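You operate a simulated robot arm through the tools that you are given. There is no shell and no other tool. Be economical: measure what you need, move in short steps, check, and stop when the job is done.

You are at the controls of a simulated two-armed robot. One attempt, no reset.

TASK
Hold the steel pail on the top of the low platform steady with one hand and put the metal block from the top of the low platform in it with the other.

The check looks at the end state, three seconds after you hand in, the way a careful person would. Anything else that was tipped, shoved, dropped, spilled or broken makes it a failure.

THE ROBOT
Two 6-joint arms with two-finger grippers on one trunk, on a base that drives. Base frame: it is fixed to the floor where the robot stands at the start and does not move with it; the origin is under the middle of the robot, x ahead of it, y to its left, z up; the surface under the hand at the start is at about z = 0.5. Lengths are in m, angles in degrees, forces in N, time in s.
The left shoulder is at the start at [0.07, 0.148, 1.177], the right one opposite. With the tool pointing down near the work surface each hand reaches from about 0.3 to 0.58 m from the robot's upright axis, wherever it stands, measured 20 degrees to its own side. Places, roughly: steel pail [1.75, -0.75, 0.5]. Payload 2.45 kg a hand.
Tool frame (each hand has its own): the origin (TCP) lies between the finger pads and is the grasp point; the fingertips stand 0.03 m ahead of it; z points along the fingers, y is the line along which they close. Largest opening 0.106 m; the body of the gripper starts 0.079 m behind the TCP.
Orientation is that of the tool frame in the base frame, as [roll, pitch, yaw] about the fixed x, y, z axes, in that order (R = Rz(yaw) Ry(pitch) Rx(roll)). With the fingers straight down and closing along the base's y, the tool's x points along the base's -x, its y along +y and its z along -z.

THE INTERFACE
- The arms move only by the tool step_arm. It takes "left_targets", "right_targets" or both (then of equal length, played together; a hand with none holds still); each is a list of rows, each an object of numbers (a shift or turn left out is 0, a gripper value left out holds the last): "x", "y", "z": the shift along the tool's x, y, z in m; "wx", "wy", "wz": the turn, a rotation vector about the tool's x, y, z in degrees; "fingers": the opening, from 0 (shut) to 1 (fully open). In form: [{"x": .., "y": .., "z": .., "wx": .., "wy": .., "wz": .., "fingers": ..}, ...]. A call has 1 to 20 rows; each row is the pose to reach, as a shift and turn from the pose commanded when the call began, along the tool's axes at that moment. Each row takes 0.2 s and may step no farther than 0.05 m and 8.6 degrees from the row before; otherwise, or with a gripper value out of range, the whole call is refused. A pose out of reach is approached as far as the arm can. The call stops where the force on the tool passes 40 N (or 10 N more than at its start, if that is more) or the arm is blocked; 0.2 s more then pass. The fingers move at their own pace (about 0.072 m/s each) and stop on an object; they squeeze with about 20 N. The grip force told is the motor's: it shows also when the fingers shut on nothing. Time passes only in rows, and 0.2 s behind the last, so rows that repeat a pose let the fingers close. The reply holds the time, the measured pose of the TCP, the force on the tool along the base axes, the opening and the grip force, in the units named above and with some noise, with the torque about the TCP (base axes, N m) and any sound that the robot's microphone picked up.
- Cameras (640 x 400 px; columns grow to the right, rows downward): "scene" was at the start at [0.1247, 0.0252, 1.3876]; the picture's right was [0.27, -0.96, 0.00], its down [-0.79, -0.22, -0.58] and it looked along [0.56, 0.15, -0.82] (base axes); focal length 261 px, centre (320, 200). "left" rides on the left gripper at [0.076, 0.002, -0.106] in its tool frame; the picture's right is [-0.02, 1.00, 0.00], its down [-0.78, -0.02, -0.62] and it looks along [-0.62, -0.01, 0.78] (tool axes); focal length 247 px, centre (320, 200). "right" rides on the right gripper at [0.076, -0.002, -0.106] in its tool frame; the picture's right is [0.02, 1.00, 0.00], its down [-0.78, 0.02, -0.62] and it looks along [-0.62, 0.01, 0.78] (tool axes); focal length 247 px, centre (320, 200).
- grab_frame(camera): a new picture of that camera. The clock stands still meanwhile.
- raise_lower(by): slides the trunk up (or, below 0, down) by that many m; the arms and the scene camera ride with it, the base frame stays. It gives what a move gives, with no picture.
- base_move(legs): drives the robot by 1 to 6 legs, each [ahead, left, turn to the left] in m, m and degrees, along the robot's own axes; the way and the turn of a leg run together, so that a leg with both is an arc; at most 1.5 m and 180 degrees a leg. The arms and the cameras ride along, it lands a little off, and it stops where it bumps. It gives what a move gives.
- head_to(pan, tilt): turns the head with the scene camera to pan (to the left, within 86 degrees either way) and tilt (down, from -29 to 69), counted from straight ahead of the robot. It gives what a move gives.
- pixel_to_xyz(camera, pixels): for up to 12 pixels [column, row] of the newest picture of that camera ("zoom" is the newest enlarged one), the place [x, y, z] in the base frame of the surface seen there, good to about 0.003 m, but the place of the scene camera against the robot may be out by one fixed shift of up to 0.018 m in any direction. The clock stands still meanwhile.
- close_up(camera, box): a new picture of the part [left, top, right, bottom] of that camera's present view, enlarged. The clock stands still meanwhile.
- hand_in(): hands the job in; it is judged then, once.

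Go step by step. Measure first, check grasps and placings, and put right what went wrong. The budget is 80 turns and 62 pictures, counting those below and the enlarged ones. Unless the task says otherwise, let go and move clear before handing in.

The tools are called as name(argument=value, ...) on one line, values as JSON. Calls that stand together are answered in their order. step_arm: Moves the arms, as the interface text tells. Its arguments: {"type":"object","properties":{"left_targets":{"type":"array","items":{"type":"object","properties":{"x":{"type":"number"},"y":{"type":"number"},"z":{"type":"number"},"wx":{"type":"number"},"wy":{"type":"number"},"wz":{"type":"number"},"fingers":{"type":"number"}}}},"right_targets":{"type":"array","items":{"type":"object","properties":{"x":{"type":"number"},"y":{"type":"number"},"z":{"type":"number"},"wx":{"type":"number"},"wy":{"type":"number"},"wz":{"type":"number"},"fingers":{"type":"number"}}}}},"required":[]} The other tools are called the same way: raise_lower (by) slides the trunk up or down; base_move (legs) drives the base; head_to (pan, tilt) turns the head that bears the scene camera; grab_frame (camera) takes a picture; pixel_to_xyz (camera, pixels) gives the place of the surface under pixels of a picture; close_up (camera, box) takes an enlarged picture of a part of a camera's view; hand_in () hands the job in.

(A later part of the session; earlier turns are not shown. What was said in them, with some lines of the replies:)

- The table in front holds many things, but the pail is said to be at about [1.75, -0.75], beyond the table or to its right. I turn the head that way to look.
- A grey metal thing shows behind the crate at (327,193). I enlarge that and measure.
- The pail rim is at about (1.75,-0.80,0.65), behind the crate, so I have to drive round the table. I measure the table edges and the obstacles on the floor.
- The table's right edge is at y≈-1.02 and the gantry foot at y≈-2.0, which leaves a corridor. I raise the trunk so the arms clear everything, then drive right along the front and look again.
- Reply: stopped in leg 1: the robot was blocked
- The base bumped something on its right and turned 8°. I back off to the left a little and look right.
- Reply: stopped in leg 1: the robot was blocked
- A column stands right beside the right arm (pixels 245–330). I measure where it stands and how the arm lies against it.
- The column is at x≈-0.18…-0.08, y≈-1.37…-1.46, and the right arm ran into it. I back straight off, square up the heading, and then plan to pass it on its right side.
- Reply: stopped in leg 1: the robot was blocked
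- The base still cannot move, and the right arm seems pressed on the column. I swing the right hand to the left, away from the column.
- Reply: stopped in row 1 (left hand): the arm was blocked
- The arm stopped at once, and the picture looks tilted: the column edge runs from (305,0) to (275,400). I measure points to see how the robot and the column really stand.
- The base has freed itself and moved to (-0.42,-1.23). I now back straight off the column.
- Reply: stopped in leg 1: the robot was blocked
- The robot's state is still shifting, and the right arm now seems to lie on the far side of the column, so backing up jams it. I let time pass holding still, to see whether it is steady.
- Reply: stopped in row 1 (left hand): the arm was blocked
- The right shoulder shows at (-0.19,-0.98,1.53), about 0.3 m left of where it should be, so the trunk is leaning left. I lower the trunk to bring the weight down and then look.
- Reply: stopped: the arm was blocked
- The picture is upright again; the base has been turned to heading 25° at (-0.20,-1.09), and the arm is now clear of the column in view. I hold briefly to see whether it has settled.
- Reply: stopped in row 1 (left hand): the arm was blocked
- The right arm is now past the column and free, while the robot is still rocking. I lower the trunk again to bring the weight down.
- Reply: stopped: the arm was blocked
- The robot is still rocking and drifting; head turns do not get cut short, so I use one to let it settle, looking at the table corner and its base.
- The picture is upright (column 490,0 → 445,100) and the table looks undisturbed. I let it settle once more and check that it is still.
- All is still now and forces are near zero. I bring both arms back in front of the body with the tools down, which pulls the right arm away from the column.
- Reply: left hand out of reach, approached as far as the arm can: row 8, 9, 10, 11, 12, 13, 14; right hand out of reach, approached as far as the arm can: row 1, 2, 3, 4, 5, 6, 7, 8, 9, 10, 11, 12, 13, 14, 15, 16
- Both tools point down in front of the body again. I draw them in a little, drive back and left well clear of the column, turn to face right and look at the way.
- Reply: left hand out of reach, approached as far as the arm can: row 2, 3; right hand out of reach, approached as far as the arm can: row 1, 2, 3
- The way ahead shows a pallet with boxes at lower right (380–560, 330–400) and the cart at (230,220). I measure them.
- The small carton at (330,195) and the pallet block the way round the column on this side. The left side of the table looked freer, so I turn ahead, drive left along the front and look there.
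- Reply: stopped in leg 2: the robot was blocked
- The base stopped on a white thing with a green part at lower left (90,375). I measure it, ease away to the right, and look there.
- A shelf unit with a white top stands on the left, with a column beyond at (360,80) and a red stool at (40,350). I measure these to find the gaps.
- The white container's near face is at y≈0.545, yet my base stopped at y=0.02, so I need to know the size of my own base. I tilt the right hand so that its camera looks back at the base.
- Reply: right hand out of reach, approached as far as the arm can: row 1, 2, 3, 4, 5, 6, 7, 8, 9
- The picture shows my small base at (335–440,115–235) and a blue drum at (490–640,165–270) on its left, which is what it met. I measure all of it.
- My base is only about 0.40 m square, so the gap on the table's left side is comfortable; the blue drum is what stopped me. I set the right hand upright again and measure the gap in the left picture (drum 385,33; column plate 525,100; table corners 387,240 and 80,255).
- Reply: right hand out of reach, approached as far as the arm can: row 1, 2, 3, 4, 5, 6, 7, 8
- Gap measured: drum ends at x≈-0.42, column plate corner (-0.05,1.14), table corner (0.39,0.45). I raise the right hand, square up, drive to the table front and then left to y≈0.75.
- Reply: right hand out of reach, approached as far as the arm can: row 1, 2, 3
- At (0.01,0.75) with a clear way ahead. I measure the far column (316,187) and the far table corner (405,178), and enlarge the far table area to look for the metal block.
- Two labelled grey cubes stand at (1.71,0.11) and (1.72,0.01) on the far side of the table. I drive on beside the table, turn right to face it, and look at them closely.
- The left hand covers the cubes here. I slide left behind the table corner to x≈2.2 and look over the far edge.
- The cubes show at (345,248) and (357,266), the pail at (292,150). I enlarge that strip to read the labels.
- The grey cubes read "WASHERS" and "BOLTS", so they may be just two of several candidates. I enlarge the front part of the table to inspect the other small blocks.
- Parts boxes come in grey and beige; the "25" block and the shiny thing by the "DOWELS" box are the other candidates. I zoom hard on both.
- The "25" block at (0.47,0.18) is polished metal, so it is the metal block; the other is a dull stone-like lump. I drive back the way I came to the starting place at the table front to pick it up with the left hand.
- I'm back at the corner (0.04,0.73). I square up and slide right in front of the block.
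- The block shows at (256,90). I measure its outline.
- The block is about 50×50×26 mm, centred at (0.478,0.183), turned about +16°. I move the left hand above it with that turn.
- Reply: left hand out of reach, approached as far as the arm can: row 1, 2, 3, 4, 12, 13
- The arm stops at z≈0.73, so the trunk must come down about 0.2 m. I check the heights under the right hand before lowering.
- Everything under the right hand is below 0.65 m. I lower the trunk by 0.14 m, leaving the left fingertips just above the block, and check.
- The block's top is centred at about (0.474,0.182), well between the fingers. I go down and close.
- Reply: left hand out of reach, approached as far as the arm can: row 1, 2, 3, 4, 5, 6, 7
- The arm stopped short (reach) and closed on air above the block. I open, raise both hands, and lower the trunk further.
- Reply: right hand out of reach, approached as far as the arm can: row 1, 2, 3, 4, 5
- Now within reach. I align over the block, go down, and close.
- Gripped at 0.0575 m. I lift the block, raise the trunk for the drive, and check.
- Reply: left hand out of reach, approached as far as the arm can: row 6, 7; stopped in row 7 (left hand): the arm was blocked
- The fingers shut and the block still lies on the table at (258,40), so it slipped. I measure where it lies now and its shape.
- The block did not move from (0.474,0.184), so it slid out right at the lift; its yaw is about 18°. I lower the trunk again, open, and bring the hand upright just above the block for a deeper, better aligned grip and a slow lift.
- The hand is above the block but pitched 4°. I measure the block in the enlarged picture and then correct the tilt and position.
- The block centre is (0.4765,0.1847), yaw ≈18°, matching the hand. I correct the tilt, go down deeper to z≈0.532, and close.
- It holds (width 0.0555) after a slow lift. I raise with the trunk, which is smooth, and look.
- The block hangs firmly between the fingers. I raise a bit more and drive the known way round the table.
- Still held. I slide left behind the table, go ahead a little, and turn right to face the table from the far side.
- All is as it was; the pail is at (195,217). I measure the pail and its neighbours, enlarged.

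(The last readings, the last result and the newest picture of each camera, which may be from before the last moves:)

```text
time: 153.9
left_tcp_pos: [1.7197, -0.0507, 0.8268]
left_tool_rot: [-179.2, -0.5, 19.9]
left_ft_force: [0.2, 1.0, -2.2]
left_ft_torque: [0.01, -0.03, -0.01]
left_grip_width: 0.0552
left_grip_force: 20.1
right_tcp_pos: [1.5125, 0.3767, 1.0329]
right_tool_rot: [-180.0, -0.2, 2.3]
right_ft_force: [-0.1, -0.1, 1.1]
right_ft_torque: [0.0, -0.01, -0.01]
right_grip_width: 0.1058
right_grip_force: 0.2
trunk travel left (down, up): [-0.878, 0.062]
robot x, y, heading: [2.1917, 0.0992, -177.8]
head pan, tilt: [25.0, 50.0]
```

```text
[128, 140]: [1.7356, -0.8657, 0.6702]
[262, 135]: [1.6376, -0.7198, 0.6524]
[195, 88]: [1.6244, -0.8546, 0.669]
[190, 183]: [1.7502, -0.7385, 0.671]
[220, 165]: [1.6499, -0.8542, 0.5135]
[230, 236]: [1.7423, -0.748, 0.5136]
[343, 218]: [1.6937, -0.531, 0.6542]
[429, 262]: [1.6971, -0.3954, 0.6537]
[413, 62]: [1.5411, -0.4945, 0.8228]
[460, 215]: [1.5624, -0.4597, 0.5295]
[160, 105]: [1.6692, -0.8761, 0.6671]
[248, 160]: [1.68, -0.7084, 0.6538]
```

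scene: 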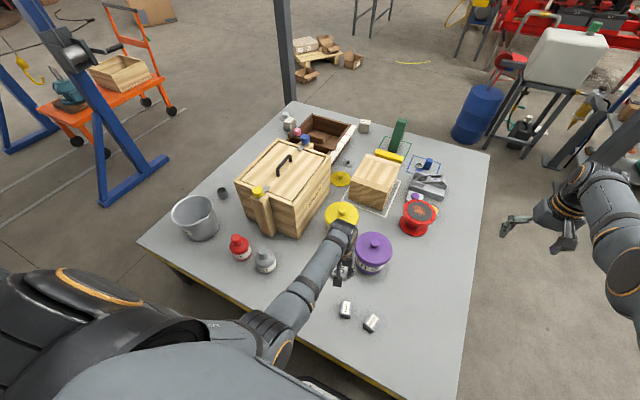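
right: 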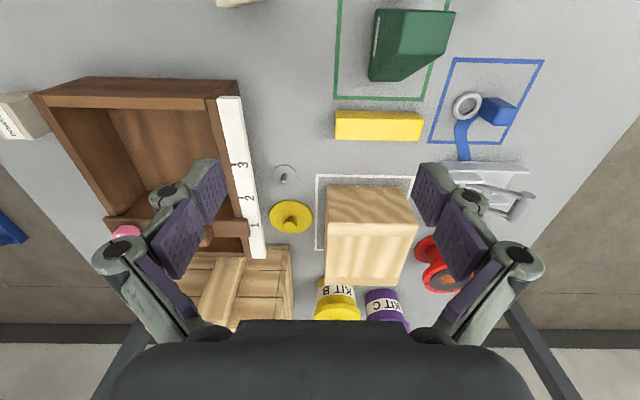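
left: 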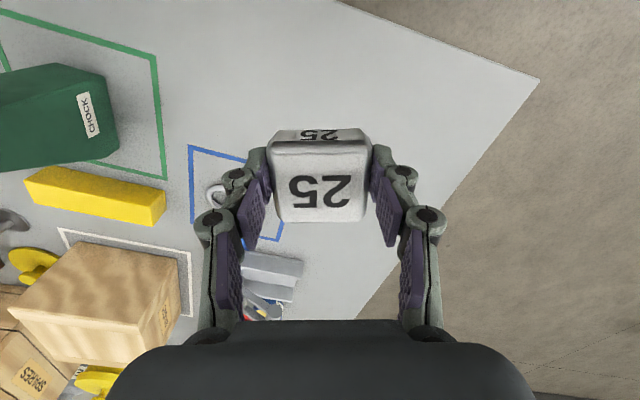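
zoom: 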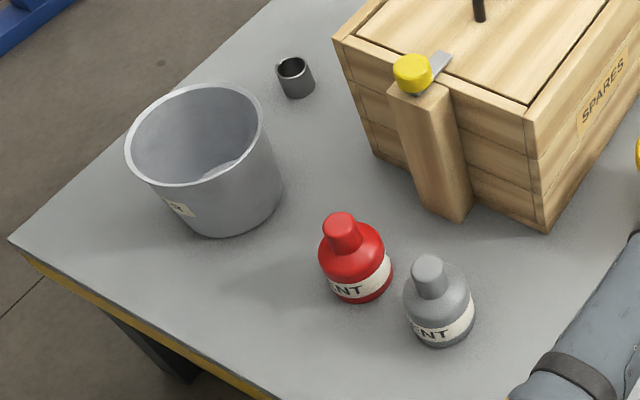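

Pail rim: centre about (1.687,-0.795), radius ≈0.088, top z≈0.67; the red bottle is at (1.69,-0.53). I slide left to stand in front of the pail.

base_move(legs=[[0, 0, -2.2], [0.03, 0.87, 0]])

grab_frame(camera="left")

```text
time: 158.8
left_tcp_pos: [1.6823, -0.8786, 0.8279]
left_tool_rot: [-179.1, -0.6, 17.6]
left_ft_force: [0.0, 0.4, -2.2]
left_ft_torque: [0.0, -0.03, 0.02]
left_grip_width: 0.0552
left_grip_force: 20.4
right_tcp_pos: [1.4936, -0.4425, 1.0333]
right_tool_rot: [-180.0, -0.2, -0.1]
right_ft_force: [-0.8, -0.2, 0.1]
right_ft_torque: [-0.01, -0.01, -0.02]
right_grip_width: 0.1061
right_grip_force: 0.0
trunk travel left (down, up): [-0.878, 0.062]
robot x, y, heading: [2.1548, -0.7496, 179.9]
head pan, tilt: [25.0, 50.0]
```

```text
12 pictures are left
```

left: 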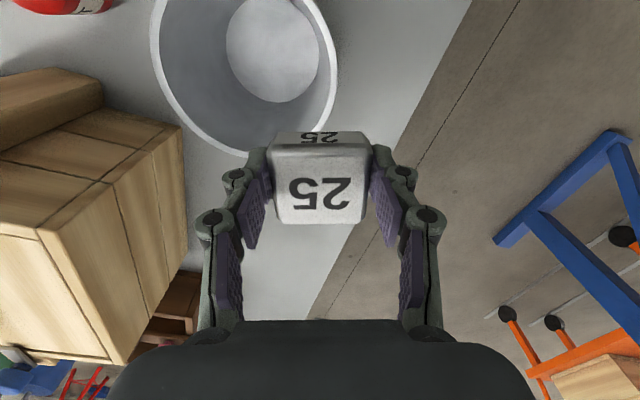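

The pail is right under the left camera. I measure its rim from this more exact camera.

pixel_to_xyz(camera="left", pixels=[[152, 40], [165, 98], [200, 140], [235, 154], [330, 100], [336, 62], [326, 22], [275, 60], [40, 5]])

```text
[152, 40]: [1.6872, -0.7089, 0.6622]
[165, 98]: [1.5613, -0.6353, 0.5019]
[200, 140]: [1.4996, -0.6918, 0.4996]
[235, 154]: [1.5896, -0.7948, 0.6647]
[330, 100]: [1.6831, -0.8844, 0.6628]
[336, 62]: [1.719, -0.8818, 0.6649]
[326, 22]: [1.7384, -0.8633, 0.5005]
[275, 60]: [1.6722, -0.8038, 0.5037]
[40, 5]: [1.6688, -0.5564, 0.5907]
```

Exact pail centre ≈ (1.683,-0.797), rim radius ≈0.09, rim z≈0.665. I lift the left hand over the pail and turn it so its camera and body keep away from where the right hand will grip, then lower the trunk.

step_arm(left_targets=[{"z": -0.03, "wz": 4}, {"z": -0.06, "wz": 12}, {"x": 0.002, "y": -0.01, "z": -0.09, "wz": 20}, {"x": 0.004, "y": -0.02, "z": -0.1, "wz": 28}, {"x": 0.006, "y": -0.03, "z": -0.1, "wz": 36}, {"x": 0.008, "y": -0.04, "z": -0.1, "wz": 44}, {"x": 0.01, "y": -0.05, "z": -0.1, "wz": 52}, {"x": 0.0104, "y": -0.056, "z": -0.1, "wz": 60}, {"x": 0.0104, "y": -0.056, "z": -0.1, "wz": 68}, {"x": 0.0104, "y": -0.056, "z": -0.1, "wz": 76}, {"x": 0.0104, "y": -0.056, "z": -0.1, "wz": 82}])

raise_lower(by=-0.165)

```text
time: 160.3
left_tcp_pos: [1.6846, -0.9235, 0.9088]
left_tool_rot: [173.8, -4.4, -24.5]
left_ft_force: [0.1, -0.6, -1.9]
left_ft_torque: [0.01, -0.03, -0.01]
left_grip_width: 0.0554
left_grip_force: 20.3
right_tcp_pos: [1.4939, -0.4439, 1.0325]
right_tool_rot: [180.0, -0.2, -0.1]
right_ft_force: [0.1, 0.2, -0.5]
right_ft_torque: [0.03, 0.0, -0.02]
right_grip_width: 0.106
right_grip_force: 0.1
trunk travel left (down, up): [-0.878, 0.062]
robot x, y, heading: [2.1611, -0.7523, 179.9]
head pan, tilt: [25.0, 50.0]
stopped in row 7 (left hand): the arm was blocked; the commanded pose is now the measured one
```

```text
time: 162.2
left_tcp_pos: [1.6856, -0.9233, 0.7428]
left_tool_rot: [173.9, -4.4, -24.6]
left_ft_force: [0.9, -0.5, -1.7]
left_ft_torque: [0.0, -0.03, 0.03]
left_grip_width: 0.0557
left_grip_force: 19.8
right_tcp_pos: [1.4934, -0.4432, 0.8691]
right_tool_rot: [180.0, -0.1, -0.1]
right_ft_force: [0.7, -0.4, -0.8]
right_ft_torque: [-0.01, 0.01, -0.02]
right_grip_width: 0.106
right_grip_force: 0.1
trunk travel left (down, up): [-0.713, 0.227]
robot x, y, heading: [2.1592, -0.7532, 179.4]
head pan, tilt: [25.0, 50.0]
```

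The left arm was blocked while high and close to the middle (its elbow against the body), but it still holds the block beyond the pail. I set the trunk 0.055 higher, straighten the hand, and turn it further at a lower relative height.

raise_lower(by=0.055)

step_arm(left_targets=[{"z": 0.015, "wx": 2, "wy": -1.5, "wz": 5}, {"z": 0.03, "wx": 4, "wy": -3, "wz": 10}, {"z": 0.045, "wx": 6, "wy": -4.4, "wz": 15}, {"z": 0.055, "wx": 6, "wy": -4.4, "wz": 22}, {"z": 0.055, "wx": 6, "wy": -4.4, "wz": 29}, {"z": 0.055, "wx": 6, "wy": -4.4, "wz": 35}])

```text
time: 163.1
left_tcp_pos: [1.6849, -0.9232, 0.7978]
left_tool_rot: [173.8, -4.3, -24.4]
left_ft_force: [-0.5, -0.1, -1.3]
left_ft_torque: [0.01, 0.02, -0.01]
left_grip_width: 0.0556
left_grip_force: 19.8
right_tcp_pos: [1.4946, -0.443, 0.9227]
right_tool_rot: [-179.9, -0.2, -0.1]
right_ft_force: [-0.4, -0.4, -1.5]
right_ft_torque: [0.02, 0.03, 0.0]
right_grip_width: 0.1061
right_grip_force: 0.0
trunk travel left (down, up): [-0.768, 0.172]
robot x, y, heading: [2.1593, -0.751, 179.8]
head pan, tilt: [25.0, 50.0]
```

```text
time: 164.5
left_tcp_pos: [1.6855, -0.9286, 0.7441]
left_tool_rot: [-178.1, -1.1, -59.8]
left_ft_force: [-0.5, -0.1, -2.4]
left_ft_torque: [-0.01, 0.02, 0.0]
left_grip_width: 0.0555
left_grip_force: 20.3
right_tcp_pos: [1.4932, -0.4431, 0.9226]
right_tool_rot: [179.9, -0.2, -0.1]
right_ft_force: [0.2, -0.3, -0.1]
right_ft_torque: [-0.01, 0.02, 0.0]
right_grip_width: 0.1063
right_grip_force: 0.1
trunk travel left (down, up): [-0.768, 0.172]
robot x, y, heading: [2.1534, -0.7489, 179.5]
head pan, tilt: [25.0, 50.0]
```

The left hand waits beside the pail with the block upright. Now I bring the right hand round to above the pail's rim on its +y side.

step_arm(right_targets=[{"x": 0.045}, {"x": 0.09}, {"x": 0.135, "z": 0.02}, {"x": 0.17, "z": 0.05}, {"x": 0.19, "z": 0.09}, {"x": 0.19, "y": 0.03, "z": 0.12}, {"x": 0.19, "y": 0.07, "z": 0.145}, {"x": 0.19, "y": 0.11, "z": 0.145}, {"x": 0.19, "y": 0.15, "z": 0.145}, {"x": 0.19, "y": 0.19, "z": 0.145}, {"x": 0.19, "y": 0.23, "z": 0.145}, {"x": 0.19, "y": 0.265, "z": 0.145}])

grab_frame(camera="right")

```text
time: 165.6
left_tcp_pos: [1.6877, -0.9299, 0.7444]
left_tool_rot: [-178.1, -1.0, -59.7]
left_ft_force: [-0.3, 0.9, -1.3]
left_ft_torque: [-0.03, -0.02, 0.02]
left_grip_width: 0.0554
left_grip_force: 20.0
right_tcp_pos: [1.5354, -0.4239, 0.8234]
right_tool_rot: [179.3, 0.3, -0.1]
right_ft_force: [4.7, -2.0, 12.6]
right_ft_torque: [-0.71, -0.16, 0.33]
right_grip_width: 0.1062
right_grip_force: 0.4
right hand out of reach, approached as far as the arm can: row 1, 2, 3, 4, 5
trunk travel left (down, up): [-0.768, 0.172]
robot x, y, heading: [2.16, -0.7509, 179.7]
head pan, tilt: [25.0, 50.0]
stopped in row 5 (right hand): the force on the tool passed its limit at 67 N (the readings are from after the stop); the commanded pose is now the measured one
```

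```text
11 pictures are left
```

right: 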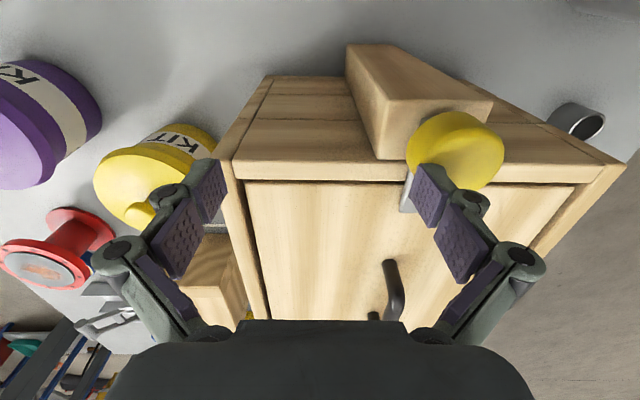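

The right hand could not come nearer at that height and pressed down on the crate lid by the yellow knob (455,150). I lift everything straight up with the trunk and check the crate.

raise_lower(by=0.12)

grab_frame(camera="right")

```text
time: 167.1
left_tcp_pos: [1.6853, -0.9293, 0.8654]
left_tool_rot: [-178.1, -1.0, -59.6]
left_ft_force: [-0.2, 0.3, -1.8]
left_ft_torque: [-0.02, -0.03, 0.02]
left_grip_width: 0.0555
left_grip_force: 20.2
right_tcp_pos: [1.5334, -0.423, 0.9407]
right_tool_rot: [179.4, 0.1, 0.0]
right_ft_force: [0.2, 1.0, 0.3]
right_ft_torque: [0.05, -0.04, -0.01]
right_grip_width: 0.1062
right_grip_force: 0.1
trunk travel left (down, up): [-0.888, 0.052]
robot x, y, heading: [2.1585, -0.7472, 179.6]
head pan, tilt: [25.0, 50.0]
```

```text
10 pictures are left
```

right: 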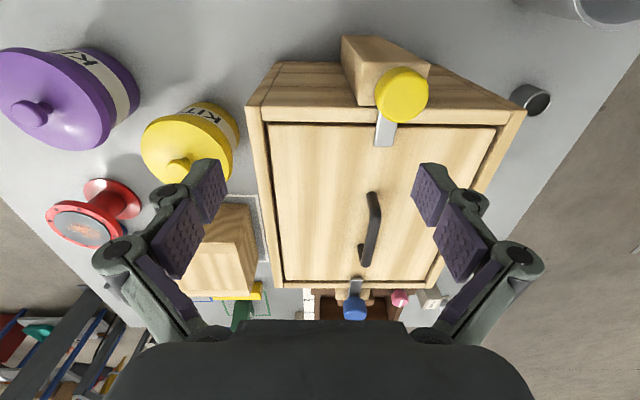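

The crate and clamp look in place. At this lower relative height I move the right hand toward me only, without descending, to see how far it comes.

step_arm(right_targets=[{"x": 0.035}, {"x": 0.07}, {"x": 0.105}, {"x": 0.14}, {"x": 0.15}])

```text
time: 168.3
left_tcp_pos: [1.6861, -0.9276, 0.8647]
left_tool_rot: [-178.2, -1.2, -59.7]
left_ft_force: [-0.6, 0.4, -1.9]
left_ft_torque: [-0.02, -0.04, -0.01]
left_grip_width: 0.0558
left_grip_force: 19.7
right_tcp_pos: [1.5716, -0.394, 0.8818]
right_tool_rot: [179.4, 0.1, 0.0]
right_ft_force: [-0.5, -1.1, -0.4]
right_ft_torque: [0.02, 0.0, 0.0]
right_grip_width: 0.1058
right_grip_force: 0.0
right hand out of reach, approached as far as the arm can: row 1, 2, 3, 4, 5
trunk travel left (down, up): [-0.888, 0.052]
robot x, y, heading: [2.1593, -0.7486, 179.9]
head pan, tilt: [25.0, 50.0]
```

The right arm is stretched straight and can only move on a sphere about its shoulder (wrist reach ≈0.627 m, wrist 0.239 m above the TCP). I raise the trunk fully and lead the hand along that sphere, above the bottles, to over the pail's rim.

raise_lower(by=0.05)

step_arm(right_targets=[{"x": 0.0184, "z": 0.025}, {"x": 0.0384, "z": 0.054}, {"x": 0.0584, "z": 0.08}, {"x": 0.0834, "z": 0.109}, {"x": 0.1084, "z": 0.134}, {"x": 0.1284, "z": 0.152}])

```text
time: 169.2
left_tcp_pos: [1.6858, -0.9287, 0.9145]
left_tool_rot: [-178.1, -1.2, -59.7]
left_ft_force: [0.0, -0.7, -2.0]
left_ft_torque: [-0.01, -0.03, -0.02]
left_grip_width: 0.0555
left_grip_force: 19.9
right_tcp_pos: [1.5707, -0.3932, 0.931]
right_tool_rot: [179.3, 0.1, 0.0]
right_ft_force: [-1.0, -0.3, -0.3]
right_ft_torque: [-0.02, -0.04, 0.01]
right_grip_width: 0.1061
right_grip_force: 0.1
trunk travel left (down, up): [-0.938, 0.002]
robot x, y, heading: [2.1557, -0.7543, 179.7]
head pan, tilt: [25.0, 50.0]
```

```text
time: 170.6
left_tcp_pos: [1.6859, -0.9287, 0.9152]
left_tool_rot: [-178.2, -1.1, -59.8]
left_ft_force: [0.2, -0.4, -2.7]
left_ft_torque: [0.03, 0.02, 0.03]
left_grip_width: 0.0557
left_grip_force: 20.1
right_tcp_pos: [1.7012, -0.397, 0.7799]
right_tool_rot: [179.4, 0.2, -0.1]
right_ft_force: [-0.7, 0.4, 0.0]
right_ft_torque: [-0.01, -0.01, 0.04]
right_grip_width: 0.1062
right_grip_force: 0.0
right hand out of reach, approached as far as the arm can: row 5, 6
trunk travel left (down, up): [-0.938, 0.002]
robot x, y, heading: [2.1577, -0.7503, 179.8]
head pan, tilt: [25.0, 50.0]
```

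That matched the model exactly. I go on along the sphere to above the rim at (1.683,-0.708).

step_arm(right_targets=[{"y": 0.033, "z": 0.015}, {"y": 0.073, "z": 0.028}, {"y": 0.113, "z": 0.037}, {"y": 0.153, "z": 0.043}, {"y": 0.193, "z": 0.045}, {"y": 0.233, "z": 0.045}, {"x": -0.006, "y": 0.273, "z": 0.037}, {"x": -0.018, "y": 0.311, "z": 0.02}, {"x": -0.018, "y": 0.311, "z": 0.02}])

grab_frame(camera="right")

```text
time: 172.6
left_tcp_pos: [1.6862, -0.9285, 0.9152]
left_tool_rot: [-178.1, -1.1, -59.8]
left_ft_force: [-0.4, 0.0, -1.7]
left_ft_torque: [-0.07, -0.02, 0.01]
left_grip_width: 0.0555
left_grip_force: 20.4
right_tcp_pos: [1.703, -0.6991, 0.7866]
right_tool_rot: [179.3, 0.3, -0.1]
right_ft_force: [0.6, -0.1, -0.4]
right_ft_torque: [-0.01, -0.01, 0.0]
right_grip_width: 0.1059
right_grip_force: 0.1
right hand out of reach, approached as far as the arm can: row 1, 2, 3, 4, 5, 6, 7, 8, 9
trunk travel left (down, up): [-0.938, 0.002]
robot x, y, heading: [2.1538, -0.7479, 179.8]
head pan, tilt: [25.0, 50.0]
```

```text
9 pictures are left
```

right: 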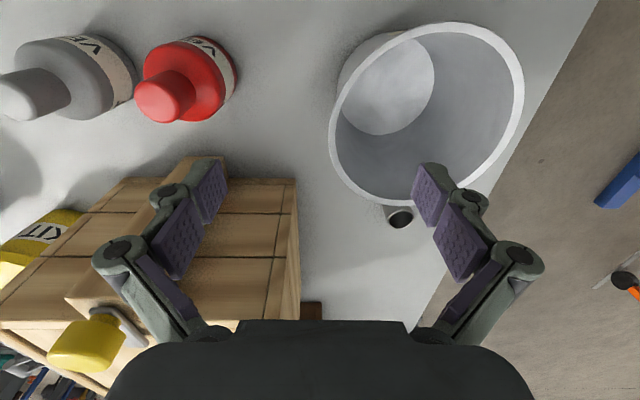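

The hand is above the rim. I measure the rim near the fingers with this camera.

pixel_to_xyz(camera="right", pixels=[[332, 130], [338, 160], [352, 185], [375, 200], [345, 80], [517, 70], [420, 27], [480, 25]])

```text
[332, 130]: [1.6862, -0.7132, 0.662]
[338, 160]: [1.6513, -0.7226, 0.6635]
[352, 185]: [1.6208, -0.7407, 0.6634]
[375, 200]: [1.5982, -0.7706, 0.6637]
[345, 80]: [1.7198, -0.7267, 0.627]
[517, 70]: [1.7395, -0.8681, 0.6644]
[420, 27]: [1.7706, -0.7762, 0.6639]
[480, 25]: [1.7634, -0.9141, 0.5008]
```

The rim wall at my x lies at y≈-0.714. I shift 15 mm, turn to the rim's radius, and then lower the trunk so that the fingers straddle the rim.

step_arm(right_targets=[{"y": 0.008, "wz": 6}, {"y": 0.015, "wz": 12}, {"y": 0.015, "wz": 12}])

raise_lower(by=-0.08)

grab_frame(camera="right")

```text
time: 173.4
left_tcp_pos: [1.6853, -0.9289, 0.9139]
left_tool_rot: [-178.1, -1.2, -59.7]
left_ft_force: [0.2, -0.3, -1.7]
left_ft_torque: [0.01, 0.0, 0.01]
left_grip_width: 0.0553
left_grip_force: 20.5
right_tcp_pos: [1.7023, -0.708, 0.7897]
right_tool_rot: [179.5, 0.1, -12.1]
right_ft_force: [-0.4, -0.5, -0.4]
right_ft_torque: [0.0, 0.02, 0.0]
right_grip_width: 0.1062
right_grip_force: 0.2
trunk travel left (down, up): [-0.938, 0.002]
robot x, y, heading: [2.1587, -0.7495, 179.9]
head pan, tilt: [25.0, 50.0]
```

```text
time: 174.6
left_tcp_pos: [1.6853, -0.9289, 0.8346]
left_tool_rot: [-178.0, -1.0, -59.7]
left_ft_force: [0.2, -0.2, -1.9]
left_ft_torque: [0.01, 0.03, -0.01]
left_grip_width: 0.0556
left_grip_force: 20.7
right_tcp_pos: [1.7055, -0.7075, 0.7078]
right_tool_rot: [179.6, 0.1, -12.3]
right_ft_force: [0.8, -0.6, 0.7]
right_ft_torque: [-0.01, -0.04, -0.01]
right_grip_width: 0.106
right_grip_force: 0.0
trunk travel left (down, up): [-0.858, 0.082]
robot x, y, heading: [2.1586, -0.7479, 179.8]
head pan, tilt: [25.0, 50.0]
```

```text
8 pictures are left
```

right: 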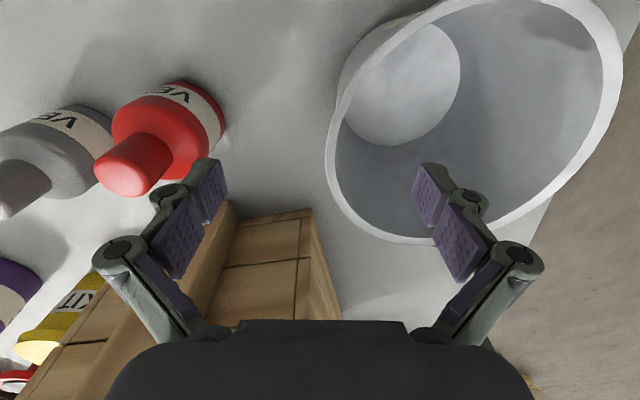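

The fingers straddle the rim cleanly. I lower the last 5.5 cm and shift 6 mm toward the wall, then close.

raise_lower(by=-0.055)

step_arm(right_targets=[{"y": 0.006}, {"y": 0.006}, {"y": 0.006, "fingers": 0.5}, {"y": 0.006, "fingers": 0.3}, {"y": 0.006, "fingers": 0.15}, {"y": 0.006, "fingers": 0}, {"y": 0.006, "fingers": 0}, {"y": 0.006, "fingers": 0}])

```text
time: 175.5
left_tcp_pos: [1.687, -0.9284, 0.7789]
left_tool_rot: [-178.1, -1.1, -59.7]
left_ft_force: [-0.3, -0.1, -2.0]
left_ft_torque: [-0.04, 0.02, -0.02]
left_grip_width: 0.0554
left_grip_force: 19.4
right_tcp_pos: [1.7045, -0.707, 0.6538]
right_tool_rot: [179.6, 0.0, -12.1]
right_ft_force: [0.7, -0.9, -0.3]
right_ft_torque: [0.0, 0.01, 0.01]
right_grip_width: 0.1059
right_grip_force: 0.1
trunk travel left (down, up): [-0.803, 0.137]
robot x, y, heading: [2.1559, -0.7504, 180.1]
head pan, tilt: [25.0, 50.0]
```

```text
time: 177.3
left_tcp_pos: [1.686, -0.9304, 0.7789]
left_tool_rot: [-178.1, -1.1, -59.8]
left_ft_force: [0.0, -0.1, -1.6]
left_ft_torque: [-0.02, -0.01, 0.01]
left_grip_width: 0.0555
left_grip_force: 20.0
right_tcp_pos: [1.7042, -0.7129, 0.6566]
right_tool_rot: [179.6, 0.2, -12.1]
right_ft_force: [-0.8, -1.9, 1.1]
right_ft_torque: [-0.61, 0.19, -0.14]
right_grip_width: 0.0107
right_grip_force: 19.8
trunk travel left (down, up): [-0.803, 0.137]
robot x, y, heading: [2.1546, -0.7475, 179.7]
head pan, tilt: [25.0, 50.0]
```

The rim is held (0.011 m, 20 N) and the pail has not moved. Now I bring the left hand with the block across to above the pail, block bottom just over the rim.

step_arm(left_targets=[{"z": 0.02}, {"z": 0.04}, {"x": -0.015, "y": -0.007, "z": 0.042}, {"x": -0.03, "y": -0.014, "z": 0.042}, {"x": -0.045, "y": -0.0216, "z": 0.042}, {"x": -0.06, "y": -0.029, "z": 0.042}, {"x": -0.075, "y": -0.036, "z": 0.042}, {"x": -0.0904, "y": -0.0434, "z": 0.042}, {"x": -0.0904, "y": -0.0434, "z": 0.042}])

grab_frame(camera="left")

```text
time: 179.5
left_tcp_pos: [1.6821, -0.8836, 0.7269]
left_tool_rot: [179.9, -5.0, -58.2]
left_ft_force: [-0.1, 0.6, -2.6]
left_ft_torque: [-0.03, -0.04, 0.01]
left_grip_width: 0.0555
left_grip_force: 20.0
right_tcp_pos: [1.7025, -0.7126, 0.6556]
right_tool_rot: [179.8, 0.3, -12.4]
right_ft_force: [1.7, 0.3, 5.8]
right_ft_torque: [-0.79, -0.37, -0.02]
right_grip_width: 0.0103
right_grip_force: 20.4
trunk travel left (down, up): [-0.803, 0.137]
robot x, y, heading: [2.1578, -0.7495, 179.5]
head pan, tilt: [25.0, 50.0]
stopped in row 9 (left hand): the arm was blocked; the commanded pose is now the measured one
```

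```text
7 pictures are left
```

left: 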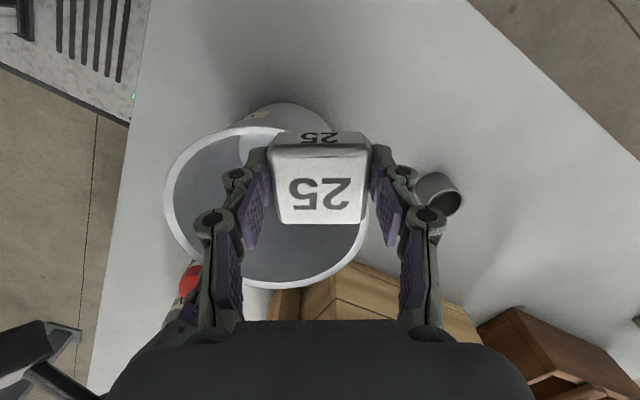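

The left arm was blocked with 5 cm to go, and the right hand felt a small force, so the arms probably touch. I look with the head camera.

head_to(pan=5, tilt=62)

grab_frame(camera="scene")

```text
time: 180.4
left_tcp_pos: [1.6812, -0.8834, 0.7265]
left_tool_rot: [-180.0, -5.0, -58.2]
left_ft_force: [-1.0, 0.0, -1.4]
left_ft_torque: [-0.01, 0.01, -0.01]
left_grip_width: 0.0555
left_grip_force: 19.8
right_tcp_pos: [1.7034, -0.7121, 0.6546]
right_tool_rot: [179.6, 0.2, -12.3]
right_ft_force: [-0.1, 1.0, 5.5]
right_ft_torque: [-0.53, 0.22, -0.07]
right_grip_width: 0.0104
right_grip_force: 19.9
trunk travel left (down, up): [-0.803, 0.137]
robot x, y, heading: [2.1569, -0.7512, 179.8]
head pan, tilt: [5.0, 62.0]
```

```text
6 pictures are left
```

scene: 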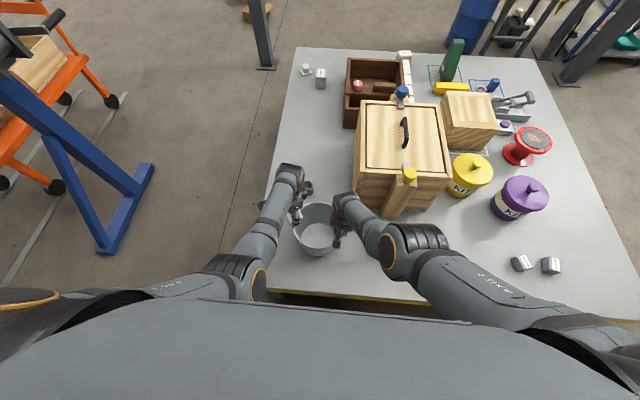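

The arms are clear of each other; the left elbow rests against the chest. Tilting the hand about 12° brings the block inward without moving the wrist inward, so I do that.

step_arm(left_targets=[{"x": -0.006, "y": -0.003, "z": -0.003, "wx": 1.05, "wy": -2.5}, {"x": -0.014, "y": -0.008, "z": -0.006, "wx": 2.1, "wy": -5}, {"x": -0.022, "y": -0.012, "z": -0.009, "wx": 3.15, "wy": -7.6}, {"x": -0.03, "y": -0.017, "z": -0.009, "wx": 4.2, "wy": -10.1}, {"x": -0.038, "y": -0.021, "z": -0.009, "wx": 5.25, "wy": -12.7}, {"x": -0.0466, "y": -0.0254, "z": -0.009, "wx": 6.3, "wy": -15.2}, {"x": -0.0466, "y": -0.0254, "z": -0.009, "wx": 6.3, "wy": -15.2}])

```text
time: 182.0
left_tcp_pos: [1.6785, -0.8281, 0.7309]
left_tool_rot: [-173.5, 10.3, -57.4]
left_ft_force: [-0.3, -0.7, -2.2]
left_ft_torque: [-0.04, -0.03, -0.01]
left_grip_width: 0.0554
left_grip_force: 20.3
right_tcp_pos: [1.7043, -0.7113, 0.6567]
right_tool_rot: [179.6, 0.2, -12.3]
right_ft_force: [-1.6, 1.5, 7.5]
right_ft_torque: [-0.55, 0.36, -0.13]
right_grip_width: 0.0103
right_grip_force: 20.8
trunk travel left (down, up): [-0.803, 0.137]
robot x, y, heading: [2.1601, -0.7518, 179.8]
head pan, tilt: [5.0, 62.0]
```

The block is now over the pail at (1.678,-0.828). I lower it about 9 cm into the pail.

step_arm(left_targets=[{"x": 0.0027, "y": 0.0017, "z": 0.0147}, {"x": 0.0054, "y": 0.0033, "z": 0.0293}, {"x": 0.0081, "y": 0.005, "z": 0.044}, {"x": 0.0107, "y": 0.0067, "z": 0.0587}, {"x": 0.0134, "y": 0.0083, "z": 0.0733}, {"x": 0.0161, "y": 0.01, "z": 0.088}, {"x": 0.0161, "y": 0.01, "z": 0.088}])

grab_frame(camera="left")

```text
time: 183.6
left_tcp_pos: [1.6845, -0.8294, 0.651]
left_tool_rot: [-173.7, 10.3, -57.4]
left_ft_force: [-0.3, 0.2, -2.1]
left_ft_torque: [-0.01, 0.0, 0.01]
left_grip_width: 0.0554
left_grip_force: 20.1
left hand out of reach, approached as far as the arm can: row 6, 7
right_tcp_pos: [1.7045, -0.7117, 0.6545]
right_tool_rot: [179.5, 0.2, -12.4]
right_ft_force: [-0.9, 2.6, 8.5]
right_ft_torque: [-0.6, -0.1, -0.11]
right_grip_width: 0.0105
right_grip_force: 20.0
trunk travel left (down, up): [-0.803, 0.137]
robot x, y, heading: [2.1565, -0.7523, 179.7]
head pan, tilt: [5.0, 62.0]
```

```text
5 pictures are left
```

left: 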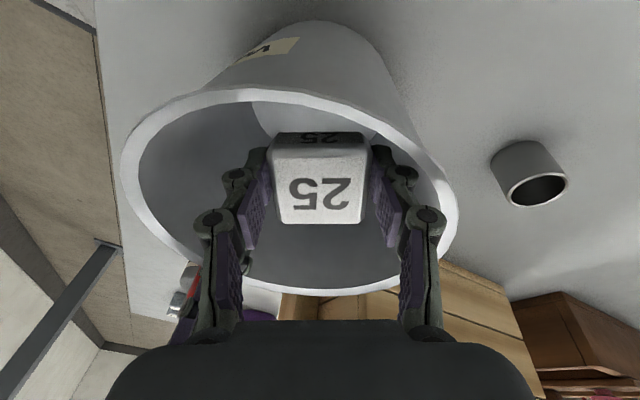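

The block is inside, below the rim, with room on both sides. I open the left fingers part way to let it drop onto the pail's floor, then lift out.

step_arm(left_targets=[{"fingers": 0.75}, {"fingers": 0.75}, {"fingers": 0.75}])

step_arm(left_targets=[{"x": -0.0036, "y": -0.0022, "z": -0.0196}, {"x": -0.0072, "y": -0.0044, "z": -0.0391}, {"x": -0.0107, "y": -0.0067, "z": -0.0587}, {"x": -0.0143, "y": -0.0089, "z": -0.0782}, {"x": -0.0179, "y": -0.011, "z": -0.0978}])

grab_frame(camera="left")

```text
time: 184.4
left_tcp_pos: [1.6859, -0.8311, 0.6515]
left_tool_rot: [-173.6, 10.3, -57.5]
left_ft_force: [2.6, 4.1, 0.3]
left_ft_torque: [0.01, 0.01, -0.08]
left_grip_width: 0.0762
left_grip_force: 0.1
right_tcp_pos: [1.7029, -0.712, 0.6548]
right_tool_rot: [179.6, 0.2, -12.3]
right_ft_force: [-1.7, -1.3, 4.8]
right_ft_torque: [-0.7, -0.07, -0.12]
right_grip_width: 0.0106
right_grip_force: 20.5
trunk travel left (down, up): [-0.803, 0.137]
robot x, y, heading: [2.1581, -0.7472, 179.9]
head pan, tilt: [5.0, 62.0]
```

```text
time: 185.6
left_tcp_pos: [1.6388, -0.8192, 0.7005]
left_tool_rot: [-173.6, 10.3, -57.4]
left_ft_force: [-0.4, 0.0, -0.3]
left_ft_torque: [-0.01, 0.01, 0.0]
left_grip_width: 0.0795
left_grip_force: 0.1
left hand out of reach, approached as far as the arm can: row 1, 2, 3, 4, 5
right_tcp_pos: [1.7038, -0.7102, 0.6559]
right_tool_rot: [179.7, 0.2, -12.3]
right_ft_force: [-1.5, 0.4, 3.6]
right_ft_torque: [-0.62, 0.11, -0.11]
right_grip_width: 0.0104
right_grip_force: 20.5
trunk travel left (down, up): [-0.803, 0.137]
robot x, y, heading: [2.159, -0.7496, 179.8]
head pan, tilt: [5.0, 62.0]
```

```text
4 pictures are left
```

left: 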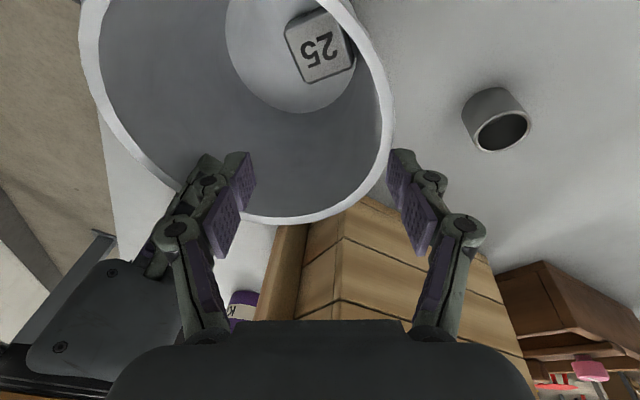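

The "25" block lies on the pail's floor (320,45), and the left fingers are out above the rim. I open the right fingers and raise the trunk so that both hands go straight up.

step_arm(right_targets=[{"fingers": 0.3}, {"fingers": 0.6}, {"fingers": 0.9}, {"fingers": 0.9}, {"fingers": 0.9}])

raise_lower(by=0.13)

grab_frame(camera="scene")

```text
time: 186.8
left_tcp_pos: [1.6396, -0.8194, 0.7001]
left_tool_rot: [-173.6, 10.3, -57.4]
left_ft_force: [0.8, 0.0, 0.6]
left_ft_torque: [0.0, 0.0, 0.05]
left_grip_width: 0.0794
left_grip_force: 0.0
right_tcp_pos: [1.7042, -0.7106, 0.6549]
right_tool_rot: [179.7, 0.2, -12.3]
right_ft_force: [0.3, 0.9, 0.7]
right_ft_torque: [0.0, -0.02, 0.02]
right_grip_width: 0.0954
right_grip_force: 0.0
trunk travel left (down, up): [-0.803, 0.137]
robot x, y, heading: [2.1576, -0.7537, 179.9]
head pan, tilt: [5.0, 62.0]
```

```text
time: 188.3
left_tcp_pos: [1.639, -0.8205, 0.8294]
left_tool_rot: [-173.6, 10.3, -57.4]
left_ft_force: [1.4, 0.4, 0.2]
left_ft_torque: [-0.01, 0.0, 0.01]
left_grip_width: 0.0795
left_grip_force: 0.1
right_tcp_pos: [1.7037, -0.7124, 0.7858]
right_tool_rot: [179.6, 0.3, -12.3]
right_ft_force: [-0.2, 0.1, -1.0]
right_ft_torque: [0.0, 0.01, -0.03]
right_grip_width: 0.0953
right_grip_force: 0.1
trunk travel left (down, up): [-0.933, 0.007]
robot x, y, heading: [2.1593, -0.7493, 179.7]
head pan, tilt: [5.0, 62.0]
```

```text
3 pictures are left
```

scene: 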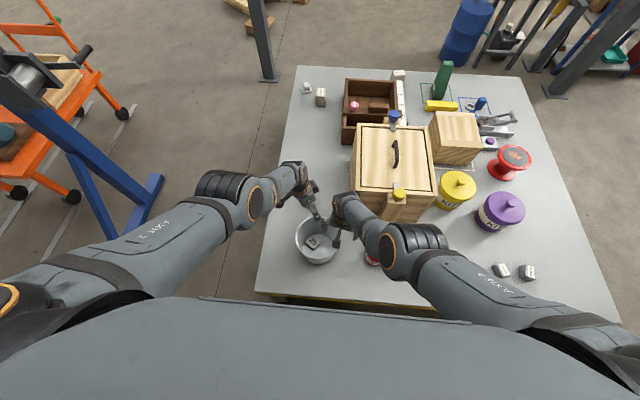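

The pail stands upright with the block in it, and everything else is in place. I back off 0.2 m so the hands are clear, and take a last look.

base_move(legs=[[-0.2, 0, 0]])

grab_frame(camera="scene")

```text
time: 189.9
left_tcp_pos: [1.8308, -0.8207, 0.8294]
left_tool_rot: [-173.5, 10.2, -57.4]
left_ft_force: [-0.4, -1.6, 1.1]
left_ft_torque: [-0.01, -0.05, -0.04]
left_grip_width: 0.0794
left_grip_force: 0.0
right_tcp_pos: [1.8969, -0.7122, 0.7838]
right_tool_rot: [179.7, 0.1, -12.4]
right_ft_force: [-0.2, 0.4, 0.1]
right_ft_torque: [0.0, -0.02, 0.01]
right_grip_width: 0.0955
right_grip_force: 0.0
trunk travel left (down, up): [-0.933, 0.007]
robot x, y, heading: [2.3524, -0.7495, 179.8]
head pan, tilt: [5.0, 62.0]
```

```text
2 pictures are left
```

scene: 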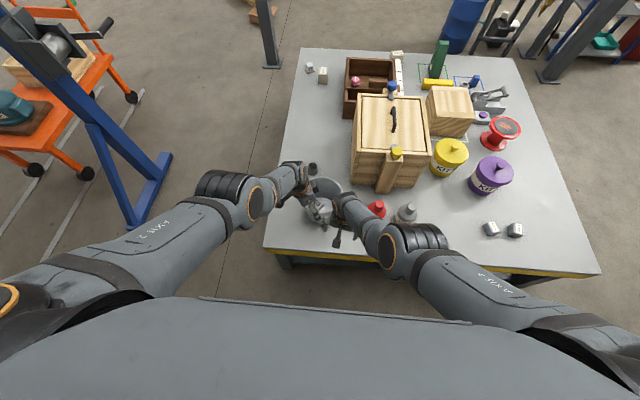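

The pail stands at its place, with the bottles, crate and cup unmoved and both hands empty and clear above, so I hand in.

hand_in()

```text
The job is handed in.
```

The metal "25" block is in the steel pail: the right hand held the rim while the left lowered the block in and let go. I took "metal block" to mean this one, because it was the only polished-metal block I saw.

- **Column:** early on the right arm ran into a building column and the robot rocked before it settled.
- **Blue drum:** the base bumped a blue drum on the floor.
- **Crate:** the right hand pressed on the crate lid, peaking at 67 N.

In the last pictures everything on the table looked in place. I did not check closely whether the drum shifted.
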